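You operate a simulated robot arm through the tools that you are given. There is no shell and no other tool. Be economical: measure what you need, move in short steps, check, and stop when the job is done.

You run a simulated robot arm. Do the job below in one go: nothing can be reset, and whatever is moved stays where it is left.

Task
Put the purple bottle on top of the roller box.

Only the result counts: the job must be done as asked and must still hold three seconds after the hand-in. Knocking over, shifting, dropping, spilling or breaking anything else fails it.

Robot
A 7-joint arm with a two-finger parallel gripper, fixed in place. Base frame: the origin is at the foot of the arm, x ahead of it, y to its left, z up; the work surface is at about z = 0. Readings come in mm, rad, newtons and seconds.
With the tool pointing down near the work surface it reaches from about 220 to 580 mm from the base axis. Its first joint turns from -1.152 to 1.152 rad. Payload 2.5 kg.
The tool frame sits at the grasp point between the pads (the TCP): z along the fingers, y along the line on which they close. The tips reach 23 mm beyond it. The gripper opens to 94 mm. The fingers are 38 mm wide and 10 mm thick; the gripper's body (54 by 96 mm) begins 39 mm behind the TCP.
Orientation is that of the tool frame in the base frame, as a unit quaternion [w, x, y, z]. With the fingers straight down and closing along the base's y, the tool's x points along the base's -x, its y along +y and its z along -z.

Tools
- The arm moves only by the tool jog_arm. Its argument "deltas" is a list of rows, each an object of numbers (a shift or turn left out is 0, a gripper value left out holds the last): "grip": the finger opening in cm, from 0 to 9.4; "tx", "ty", "tz": the shift along the base's x, y, z in cm; "rx", "ry", "rz": the turn, a rotation vector about the base's x, y, z in rad. In form: [{"grip": .., "tx": .., "ty": .., "tz": .., "rx": .., "ry": .., "rz": ..}, ...]. A call has 1 to 10 rows; each row shifts and turns the commanded pose from where the row before left it. Rows are played at 5 a second. More than 50 mm and 0.15 rad between two rows, or a gripper value outside its range, and nothing of the call is played. Where a pose cannot be reached the arm comes as near as it can. A force on the tool above 40 N (or 10 N above the force at the start of the call, whichever is more), or a blocked arm, ends the call early, and 0.2 s more pass. The fingers move at their own pace (about 108 mm/s each) and stop on an object; they squeeze with about 33 N. The grip force told is the motor's: it shows also when the fingers shut on nothing. Time passes only in rows, and 0.2 s behind the last, so rows that do not move let the fingers close. It gives the time, the measured TCP pose, the force on the tool (base axes), the opening and the grip force at its end, in the units of the frame above (readings bear some noise), and new pictures: "show" is both (left out), scene, wrist or none.
- Cameras (640 x 400 px; columns grow to the right, rows downward): "scene" is fixed at [130.5, -414.7, 547.3]; the picture's right is [0.73, -0.69, 0.00], its down [-0.37, -0.39, -0.84] and it looks along [0.58, 0.61, -0.54] (base axes); focal length 347 px, centre (320, 200). "wrist" rides on the gripper at [-39, 0, -44] in the tool frame; the picture's right is [0.00, -1.00, 0.00], its down [0.97, 0.00, -0.24] and it looks along [0.24, 0.00, 0.97] (tool axes); focal length 218 px, centre (320, 200). There is no depth. A picture from a camera that has moved, and an enlarged one, comes with that camera's place and axes in the base frame and with its lens.
- zoom(camera, box): a new picture of the part [left, top, right, bottom] of that camera's present view, enlarged. No time passes.
- close_job(): hands the job in; it is judged then, once.

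Go step by step. Nothing tells you positions but the pictures and the camera data: compare them with the known pose of the tool, close in by small moves and look again before you grip or let go. The budget is 90 turns and 170 pictures, counting those below and the enlarged ones. Unless the task says otherwise, let go and move clear before handing in, and close with one line.

The tools are called after ">>>" as name(argument=value, ...) on one line, values as JSON. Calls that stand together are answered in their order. jog_arm: Moves the arm, as the interface text tells. Its arguments: {"type":"object","properties":{"deltas":{"type":"array","items":{"type":"object","properties":{"grip":{"type":"number"},"tx":{"type":"number"},"ty":{"type":"number"},"tz":{"type":"number"},"rx":{"type":"number"},"ry":{"type":"number"},"rz":{"type":"number"}}}},"show":{"type":"string","enum":["both","scene","wrist","none"]}},"required":["deltas"]} The other tools are called the same way: zoom (camera, box) takes an enlarged picture of a part of a camera's view; close_job () hands the job in.

At the start:

```text
t: 0.0
tcp_pos: [344.4, 1.8, 362.8]
tool_rot: [-0.001, 0.0, 1.0, 0.001]
contact_force: [-0.1, -0.3, 0.1]
opening: 93.8
grasp_force: 0.0
```

scene: 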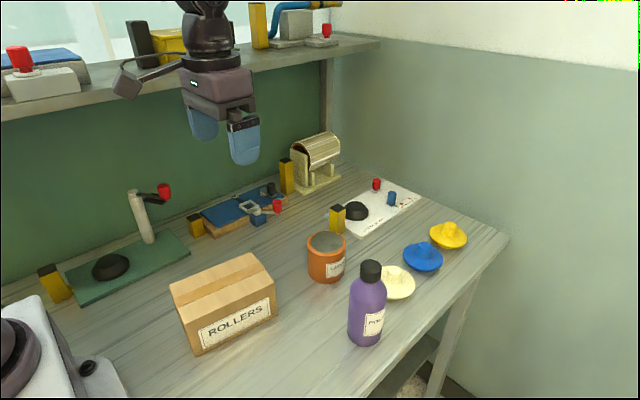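
wrist: 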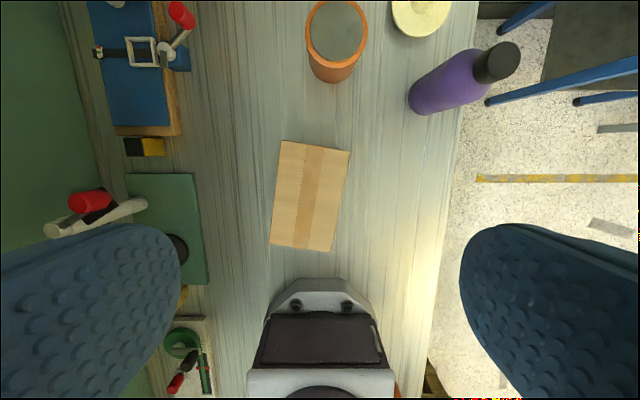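

The purple bottle stands near (462, -187), about 175 mm tall, and the roller box is nearer the base. I'll zoom in on both to measure them.

>>> zoom(camera="scene", box=[300, 240, 460, 360])

>>> zoom(camera="scene", box=[150, 240, 310, 360])

>>> zoom(camera="wrist", box=[240, 0, 560, 260])

```text
3.33 times, centred on (380, 300) of scene
camera zoom: at [130.5, -414.7, 547.3], right [0.73, -0.69, 0.0], down [-0.37, -0.39, -0.84], along [0.58, 0.61, -0.54], focal length 1158 px, centre (120, -133)
```

zoom: 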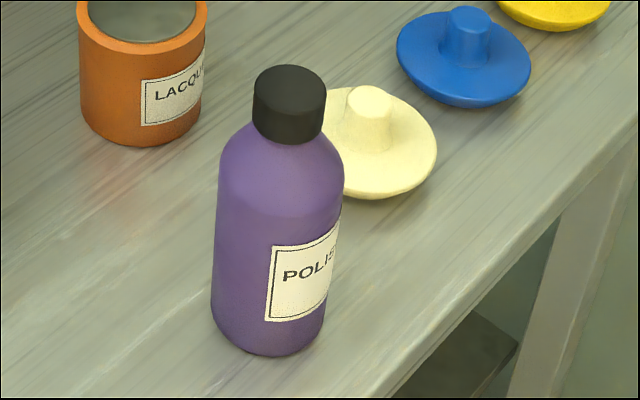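

```text
3.33 times, centred on (230, 300) of scene
camera zoom: at [130.5, -414.7, 547.3], right [0.73, -0.69, 0.0], down [-0.37, -0.39, -0.84], along [0.58, 0.61, -0.54], focal length 1158 px, centre (620, -133)
```

zoom: 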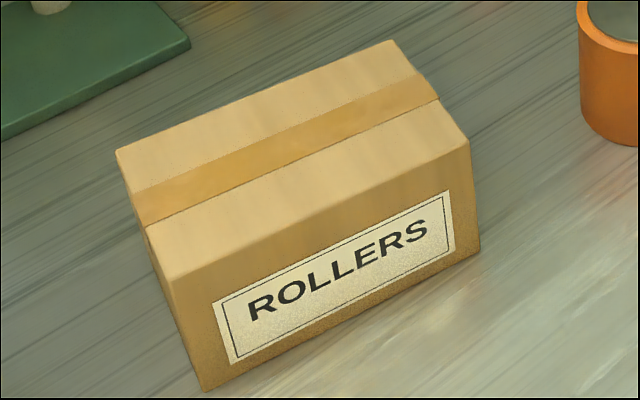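

```text
1.54 times, centred on (400, 130) of wrist
camera zoom: at [382.2, 1.7, 406.7], right [0.0, -1.0, 0.0], down [-0.97, 0.0, 0.24], along [-0.24, 0.0, -0.97], focal length 336 px, centre (197, 308)
```

zoom: 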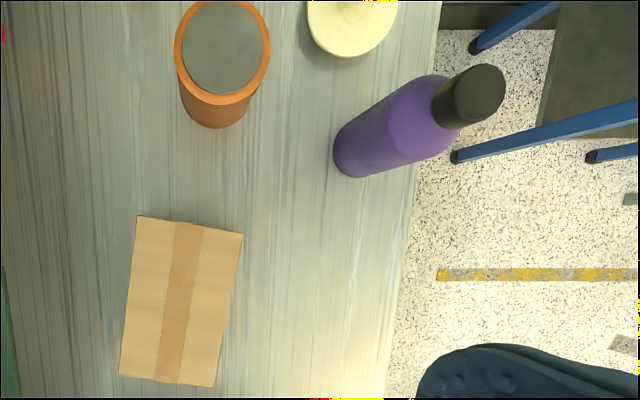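

The bottle is about (468, -178), 169 mm tall, with a 34 mm cap at z of roughly 142 to 169. The box top is at z of roughly 88, centred near (307, 22). I'll move above the bottle with the fingers partly open and look again.

>>> jog_arm(deltas=[{"grip": 7, "tx": 2.06, "ty": -3.0, "tz": -1.5}, {"tx": 2.06, "ty": -3.0, "tz": -1.5}, {"tx": 2.06, "ty": -3.0, "tz": -1.5}, {"tx": 2.06, "ty": -3.0, "tz": -1.5}, {"tx": 2.06, "ty": -3.0, "tz": -1.5}, {"tx": 2.06, "ty": -3.0, "tz": -1.5}, {}])

```text
t: 1.6
tcp_pos: [469.0, -179.1, 271.2]
tool_rot: [0.0, -0.001, 1.0, 0.0]
contact_force: [0.3, -0.9, 0.9]
opening: 70.0
grasp_force: 0.0
camera wrist: at [506.4, -179.2, 315.1], right [0.0, -1.0, 0.0], down [-0.97, 0.0, 0.24], along [-0.24, 0.0, -0.97], focal length 218 px, centre (320, 200)
```

scene: 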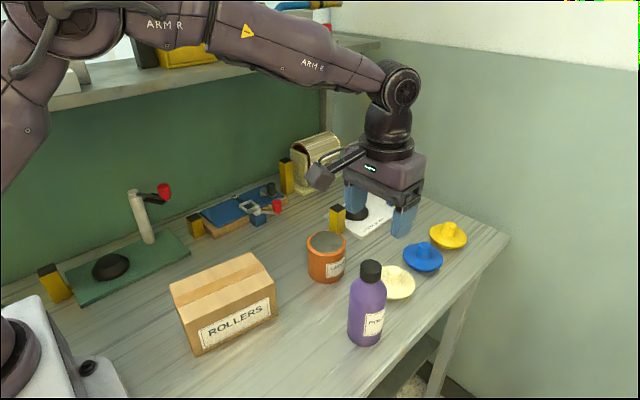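
wrist: 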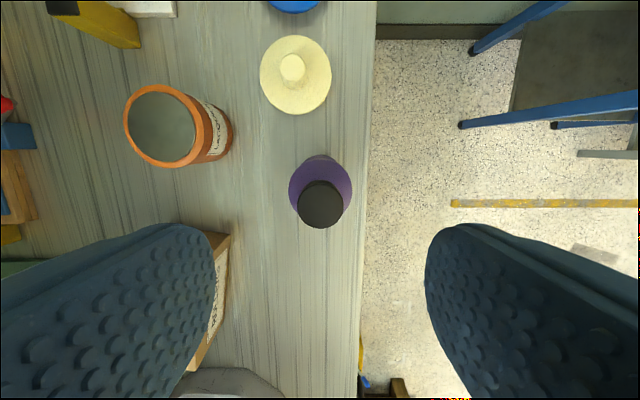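

The cap is centred under the gripper at about (467, -180). I'll go down until the tips are just above the cap top.

>>> jog_arm(deltas=[{"tx": -0.2, "tz": -2.5}, {"tz": -2.5}, {"tz": -2}, {}])

>>> zoom(camera="scene", box=[300, 200, 460, 320])

```text
t: 2.6
tcp_pos: [465.4, -177.4, 200.1]
tool_rot: [0.001, 0.0, 1.0, 0.0]
contact_force: [-1.0, 0.1, 0.3]
opening: 69.9
grasp_force: 0.0
camera wrist: at [503.6, -178.2, 244.0], right [0.0, -1.0, 0.0], down [-0.97, 0.0, 0.24], along [-0.24, 0.0, -0.97], focal length 218 px, centre (320, 200)
```

scene: 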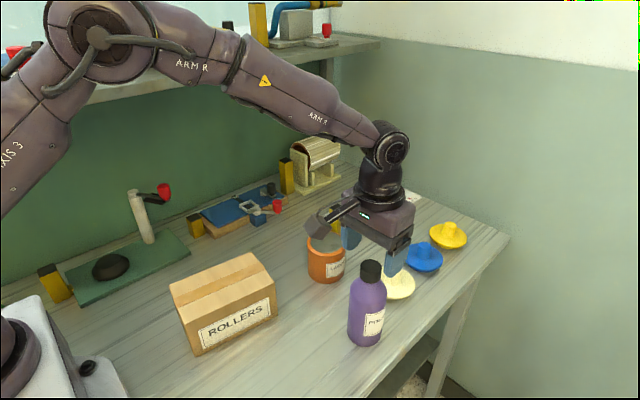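
wrist: 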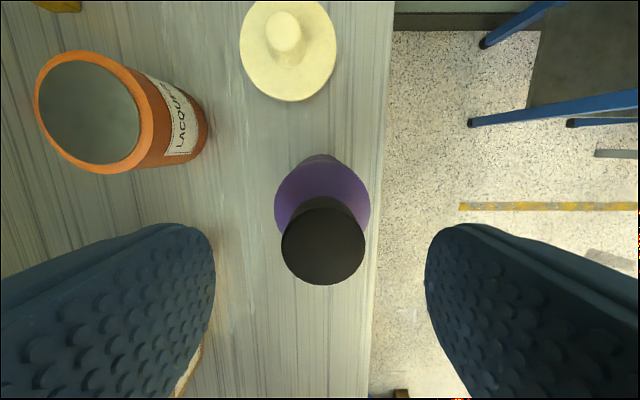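

```text
3.33 times, centred on (380, 260) of scene
camera zoom: at [130.5, -414.7, 547.3], right [0.73, -0.69, 0.0], down [-0.37, -0.39, -0.84], along [0.58, 0.61, -0.54], focal length 1158 px, centre (120, 0)
```

zoom: 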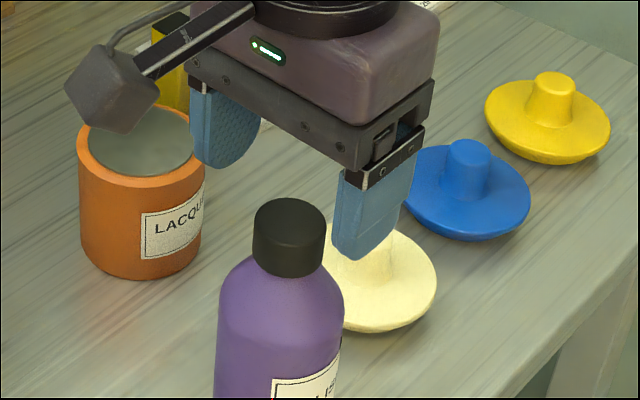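

The cap centre reads about (469, -179). I'll go down to z of roughly 166 so the tips sit beside the cap, then check before gripping.

>>> jog_arm(deltas=[{"tx": 0.2, "tz": -1.7}, {"tz": -1.6}, {}])

>>> zoom(camera="scene", box=[300, 200, 460, 320])

```text
t: 3.4
tcp_pos: [467.9, -177.6, 166.3]
tool_rot: [0.0, 0.0, 1.0, 0.0]
contact_force: [0.3, -0.6, 0.3]
opening: 69.8
grasp_force: 0.0
camera wrist: at [506.3, -178.0, 211.1], right [0.0, -1.0, 0.0], down [-0.97, 0.0, 0.24], along [-0.24, 0.0, -0.97], focal length 218 px, centre (320, 200)
```

scene: 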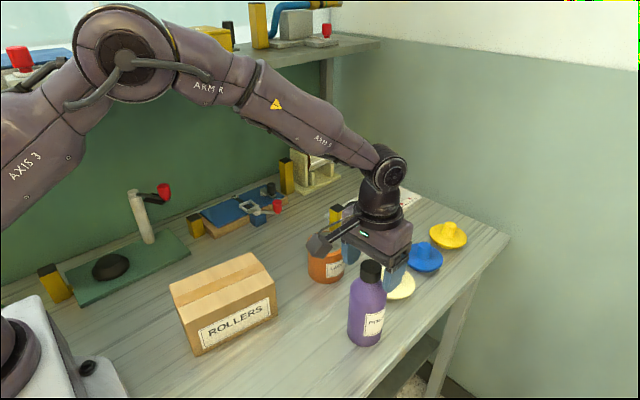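
wrist: 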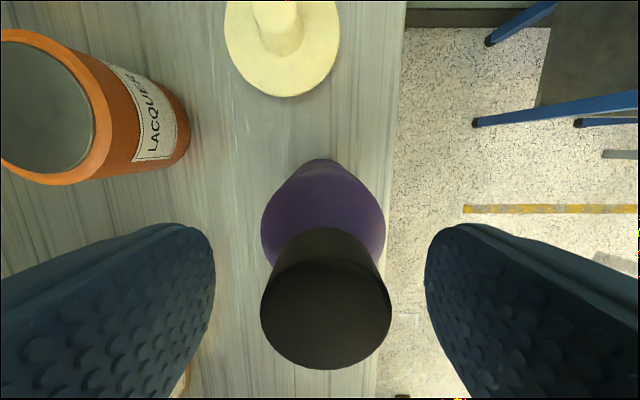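

```text
3.33 times, centred on (380, 260) of scene
camera zoom: at [130.5, -414.7, 547.3], right [0.73, -0.69, 0.0], down [-0.37, -0.39, -0.84], along [0.58, 0.61, -0.54], focal length 1158 px, centre (120, 0)
```

zoom: 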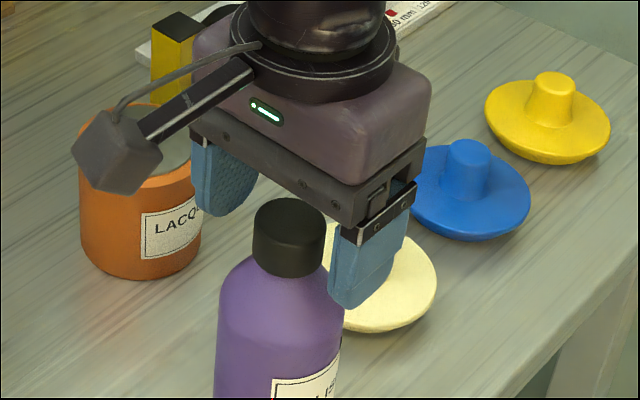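

The cap sits between the fingers: top z of roughly 165, centre about (468, -179.5). I'll nudge into line and close on it.

>>> jog_arm(deltas=[{"ty": -0.15, "tz": -0.2}, {"grip": 4.5}, {"grip": 2.0}, {}, {}, {}])

>>> zoom(camera="scene", box=[300, 220, 460, 340])

```text
t: 4.8
tcp_pos: [467.0, -180.4, 164.7]
tool_rot: [0.0, 0.001, 1.0, 0.0]
contact_force: [0.7, -0.5, 0.3]
opening: 33.5
grasp_force: 33.0
camera wrist: at [506.2, -179.5, 209.8], right [0.0, -1.0, 0.0], down [-0.97, 0.0, 0.24], along [-0.24, 0.0, -0.97], focal length 218 px, centre (320, 200)
```

scene: 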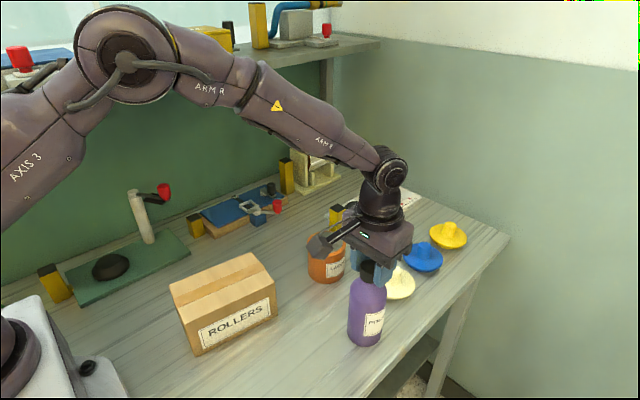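
wrist: 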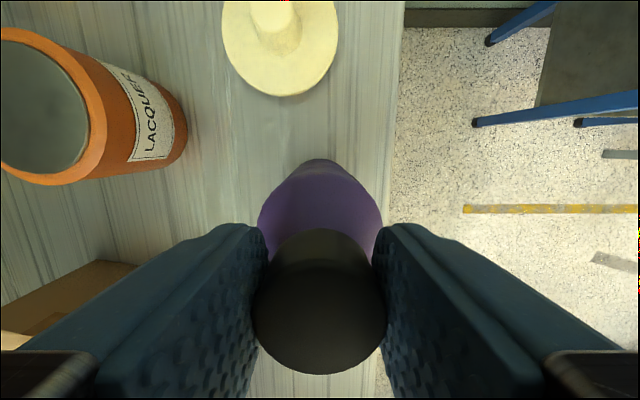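

```text
3.33 times, centred on (380, 280) of scene
camera zoom: at [130.6, -414.7, 547.3], right [0.73, -0.69, 0.0], down [-0.37, -0.39, -0.84], along [0.58, 0.61, -0.54], focal length 1158 px, centre (120, -67)
```

zoom: 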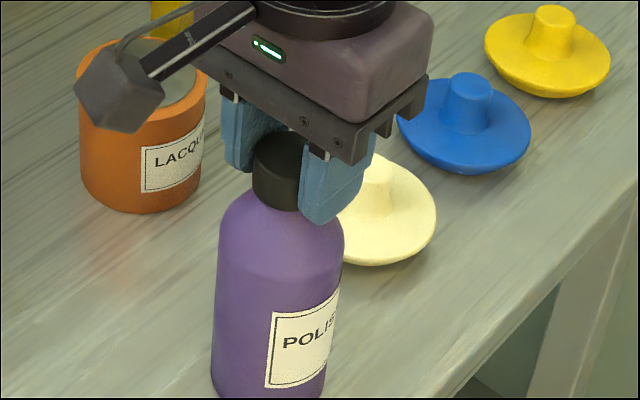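

The cap is held at 33.5 mm with 33 N. I'll lift slowly and check that the bottle follows.

>>> jog_arm(deltas=[{"tz": 0.5}, {"tz": 1}, {"tz": 1.5}, {"tz": 2}, {"tz": 2}, {"tz": 2}, {"tz": 1.5}, {"tz": 1}, {}])

```text
t: 6.8
tcp_pos: [467.4, -179.7, 282.8]
tool_rot: [0.0, 0.0, 1.0, 0.0]
contact_force: [0.7, -0.7, -4.5]
opening: 33.9
grasp_force: 33.1
camera wrist: at [505.4, -179.7, 326.2], right [0.0, -1.0, 0.0], down [-0.97, 0.0, 0.24], along [-0.24, 0.0, -0.97], focal length 218 px, centre (320, 200)
```

scene: 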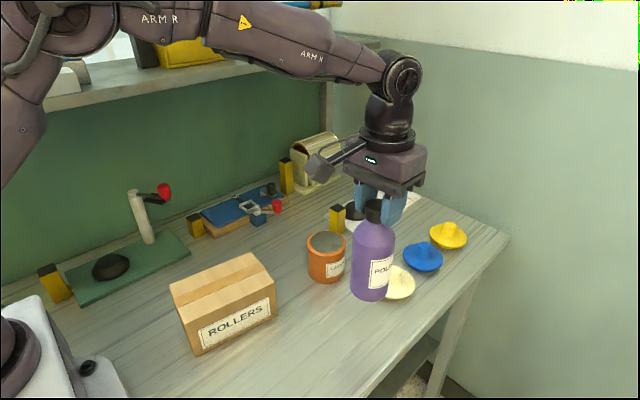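
wrist: 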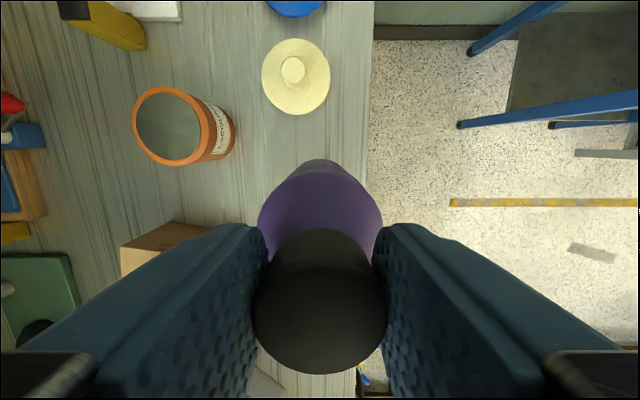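

The bottle is up by 118 mm, hanging straight with no slip. I'll carry it over the box centre, slightly higher.

>>> jog_arm(deltas=[{"tz": 1, "tx": -0.8, "ty": 1.0}, {"tx": -1.8, "ty": 2.2, "tz": 1}, {"tx": -2.2, "ty": 2.8}, {"tx": -2.2, "ty": 2.8}, {"tx": -2.2, "ty": 2.8}, {"tx": -2.2, "ty": 2.8}, {"tx": -2.0, "ty": 2.6}, {"tx": -1.6, "ty": 2.0}, {"tx": -1.0, "ty": 1.2}, {}])

>>> zoom(camera="scene", box=[130, 180, 330, 360])

```text
t: 9.0
tcp_pos: [307.6, 21.2, 303.2]
tool_rot: [0.0, 0.001, 1.0, 0.0]
contact_force: [-0.1, -0.3, -4.4]
opening: 33.9
grasp_force: 32.9
camera wrist: at [345.6, 22.1, 346.4], right [0.0, -1.0, 0.0], down [-0.97, 0.0, 0.24], along [-0.24, 0.0, -0.97], focal length 218 px, centre (320, 200)
```

scene: 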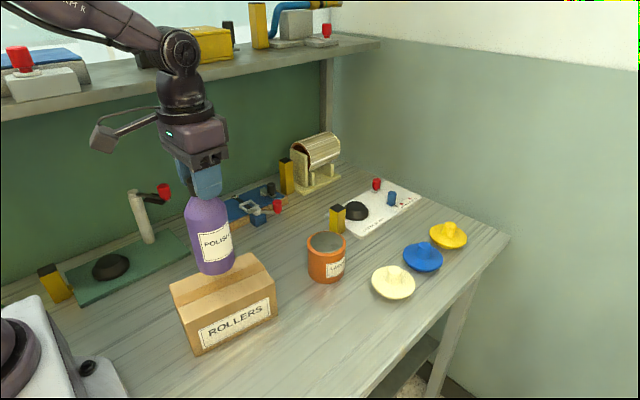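
wrist: 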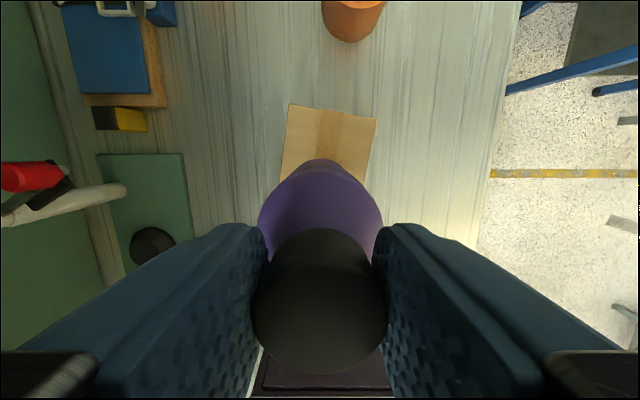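

```text
2.22 times, centred on (230, 270) of scene
camera zoom: at [130.6, -414.7, 547.3], right [0.73, -0.69, 0.0], down [-0.37, -0.39, -0.84], along [0.58, 0.61, -0.54], focal length 772 px, centre (520, 44)
```

zoom: 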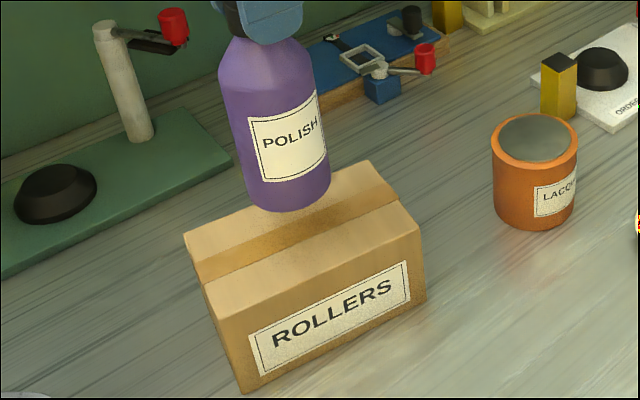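

The bottle is over the box with its bottom about 50 mm above the top. I'll lower it 40 mm and check.

>>> jog_arm(deltas=[{"tz": -1}, {"tz": -1}, {"tz": -1}, {"tz": -1}, {}], show="none")

>>> zoom(camera="scene", box=[130, 180, 330, 360])

```text
t: 10.2
tcp_pos: [308.0, 21.6, 262.0]
tool_rot: [0.0, 0.0, 1.0, 0.0]
contact_force: [0.3, -0.4, -4.1]
opening: 33.5
grasp_force: 33.1
```

```text
2.22 times, centred on (230, 270) of scene
camera zoom: at [130.6, -414.7, 547.3], right [0.73, -0.69, 0.0], down [-0.37, -0.39, -0.84], along [0.58, 0.61, -0.54], focal length 772 px, centre (520, 44)
```

zoom: 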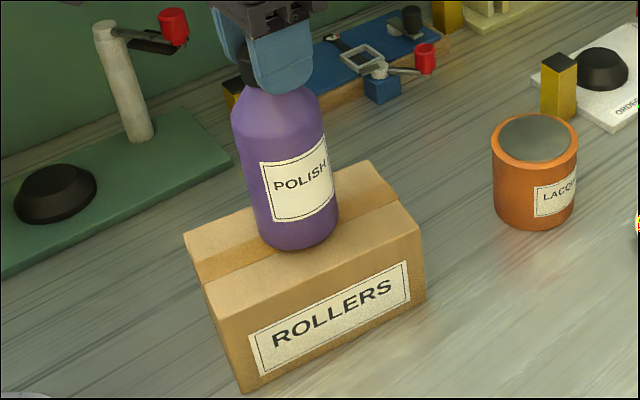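

It is centred, with an estimated gap of under 10 mm. I'll lower in small steps and watch the vertical force.

>>> jog_arm(deltas=[{"tz": -0.2}, {"tz": -0.2}, {"tz": -0.2}, {}], show="none")

```text
t: 11.2
tcp_pos: [307.5, 22.4, 255.0]
tool_rot: [0.0, 0.0, 1.0, 0.0]
contact_force: [0.4, -0.2, -3.7]
opening: 33.8
grasp_force: 33.3
```

No clear contact yet, so I'll keep going down by 1 mm steps.

>>> jog_arm(deltas=[{"tz": -0.1}, {"tz": -0.1}, {}], show="none")

>>> zoom(camera="scene", box=[180, 230, 280, 310])

```text
t: 12.0
tcp_pos: [308.9, 21.1, 255.9]
tool_rot: [0.0, 0.001, 1.0, 0.0]
contact_force: [-3.4, -1.2, 12.9]
opening: 33.8
grasp_force: 33.6
```

```text
5.00 times, centred on (230, 270) of scene
camera zoom: at [130.5, -414.7, 547.3], right [0.73, -0.69, 0.0], down [-0.37, -0.39, -0.84], along [0.58, 0.61, -0.54], focal length 1737 px, centre (770, -150)
```

zoom: 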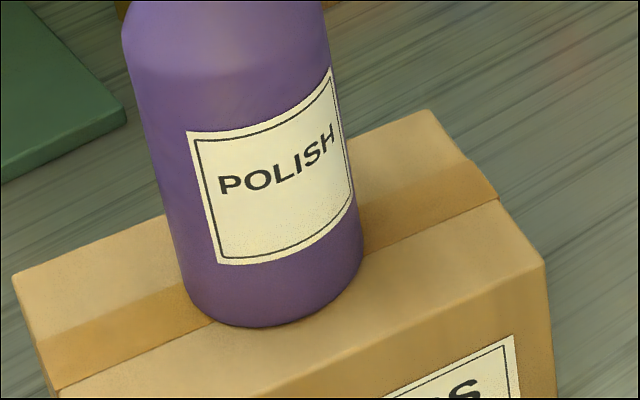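

The bottle is resting on the box. I'll ease off about 1 mm to relieve the load, then open.

>>> jog_arm(deltas=[{"tz": 0.1}, {}], show="none")

```text
t: 12.6
tcp_pos: [308.4, 21.7, 254.8]
tool_rot: [0.0, 0.0, 1.0, 0.0]
contact_force: [1.4, -1.0, -0.8]
opening: 33.6
grasp_force: 32.9
```

The force is near neutral and the bottle still touches the box. I'll open the fingers gently.

>>> jog_arm(deltas=[{"grip": 3.8}, {"grip": 4.5}, {"grip": 6}, {"grip": 7}, {}])

```text
t: 13.8
tcp_pos: [307.1, 21.1, 254.4]
tool_rot: [0.0, -0.001, 1.0, -0.001]
contact_force: [-0.3, -0.5, -0.4]
opening: 69.9
grasp_force: 0.0
camera wrist: at [345.1, 22.6, 300.0], right [0.0, -1.0, 0.0], down [-0.97, 0.0, 0.24], along [-0.24, 0.0, -0.97], focal length 218 px, centre (320, 200)
```

scene: 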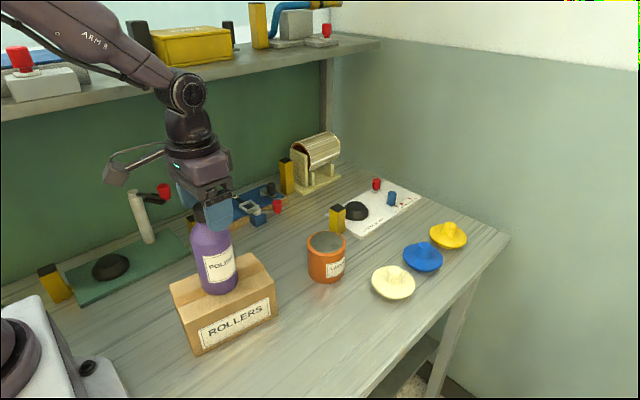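
wrist: 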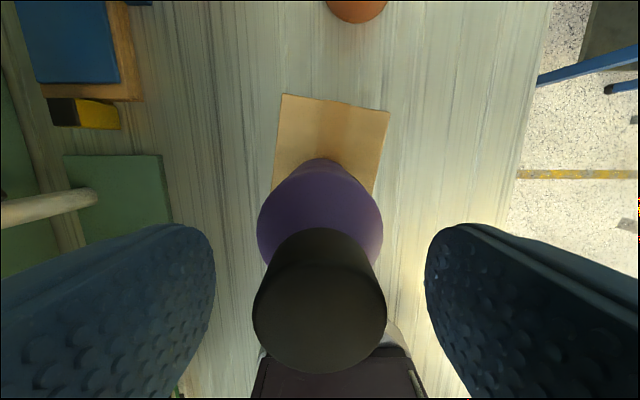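

The bottle stands free on the box. I'll withdraw straight up and confirm.

>>> jog_arm(deltas=[{"tz": 1}, {"tz": 2}, {"tz": 3}, {"tz": 3}, {"tz": 2}, {}, {}, {}])

>>> zoom(camera="scene", box=[130, 180, 330, 360])

```text
t: 15.6
tcp_pos: [306.9, 23.0, 364.8]
tool_rot: [0.0, 0.0, 1.0, 0.0]
contact_force: [0.2, -0.6, 0.4]
opening: 69.9
grasp_force: 0.0
camera wrist: at [345.3, 23.3, 409.9], right [0.0, -1.0, 0.0], down [-0.97, 0.0, 0.24], along [-0.24, 0.0, -0.97], focal length 218 px, centre (320, 200)
```

scene: 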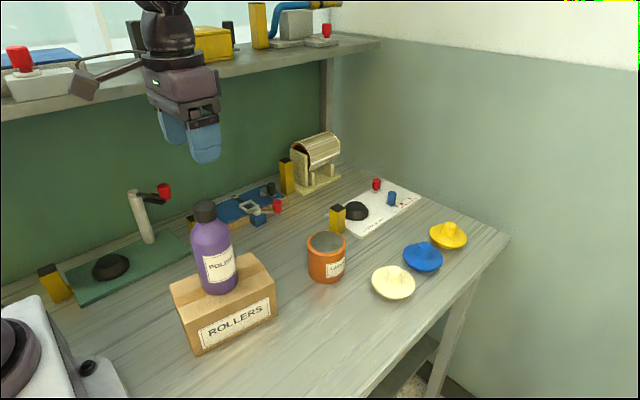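
wrist: 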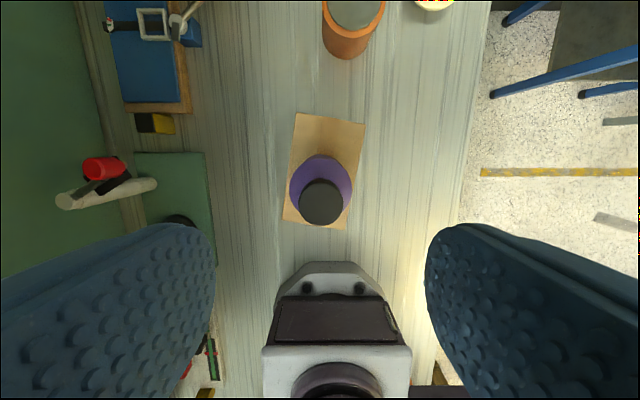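

```text
2.22 times, centred on (230, 270) of scene
camera zoom: at [130.5, -414.7, 547.3], right [0.73, -0.69, 0.0], down [-0.37, -0.39, -0.84], along [0.58, 0.61, -0.54], focal length 772 px, centre (520, 44)
```

zoom: 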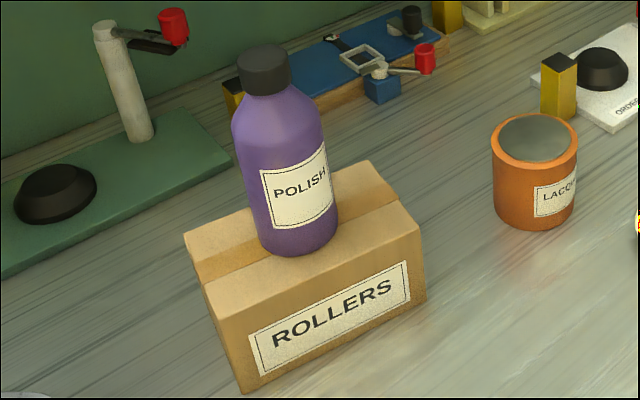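

The bottle stands upright in the middle of the box, nothing else has moved and the gripper is clear. I'm handing the job in.

>>> close_job()

```text
The job is handed in.
```

The purple bottle is standing upright in the middle of the roller box, and nothing else was moved.
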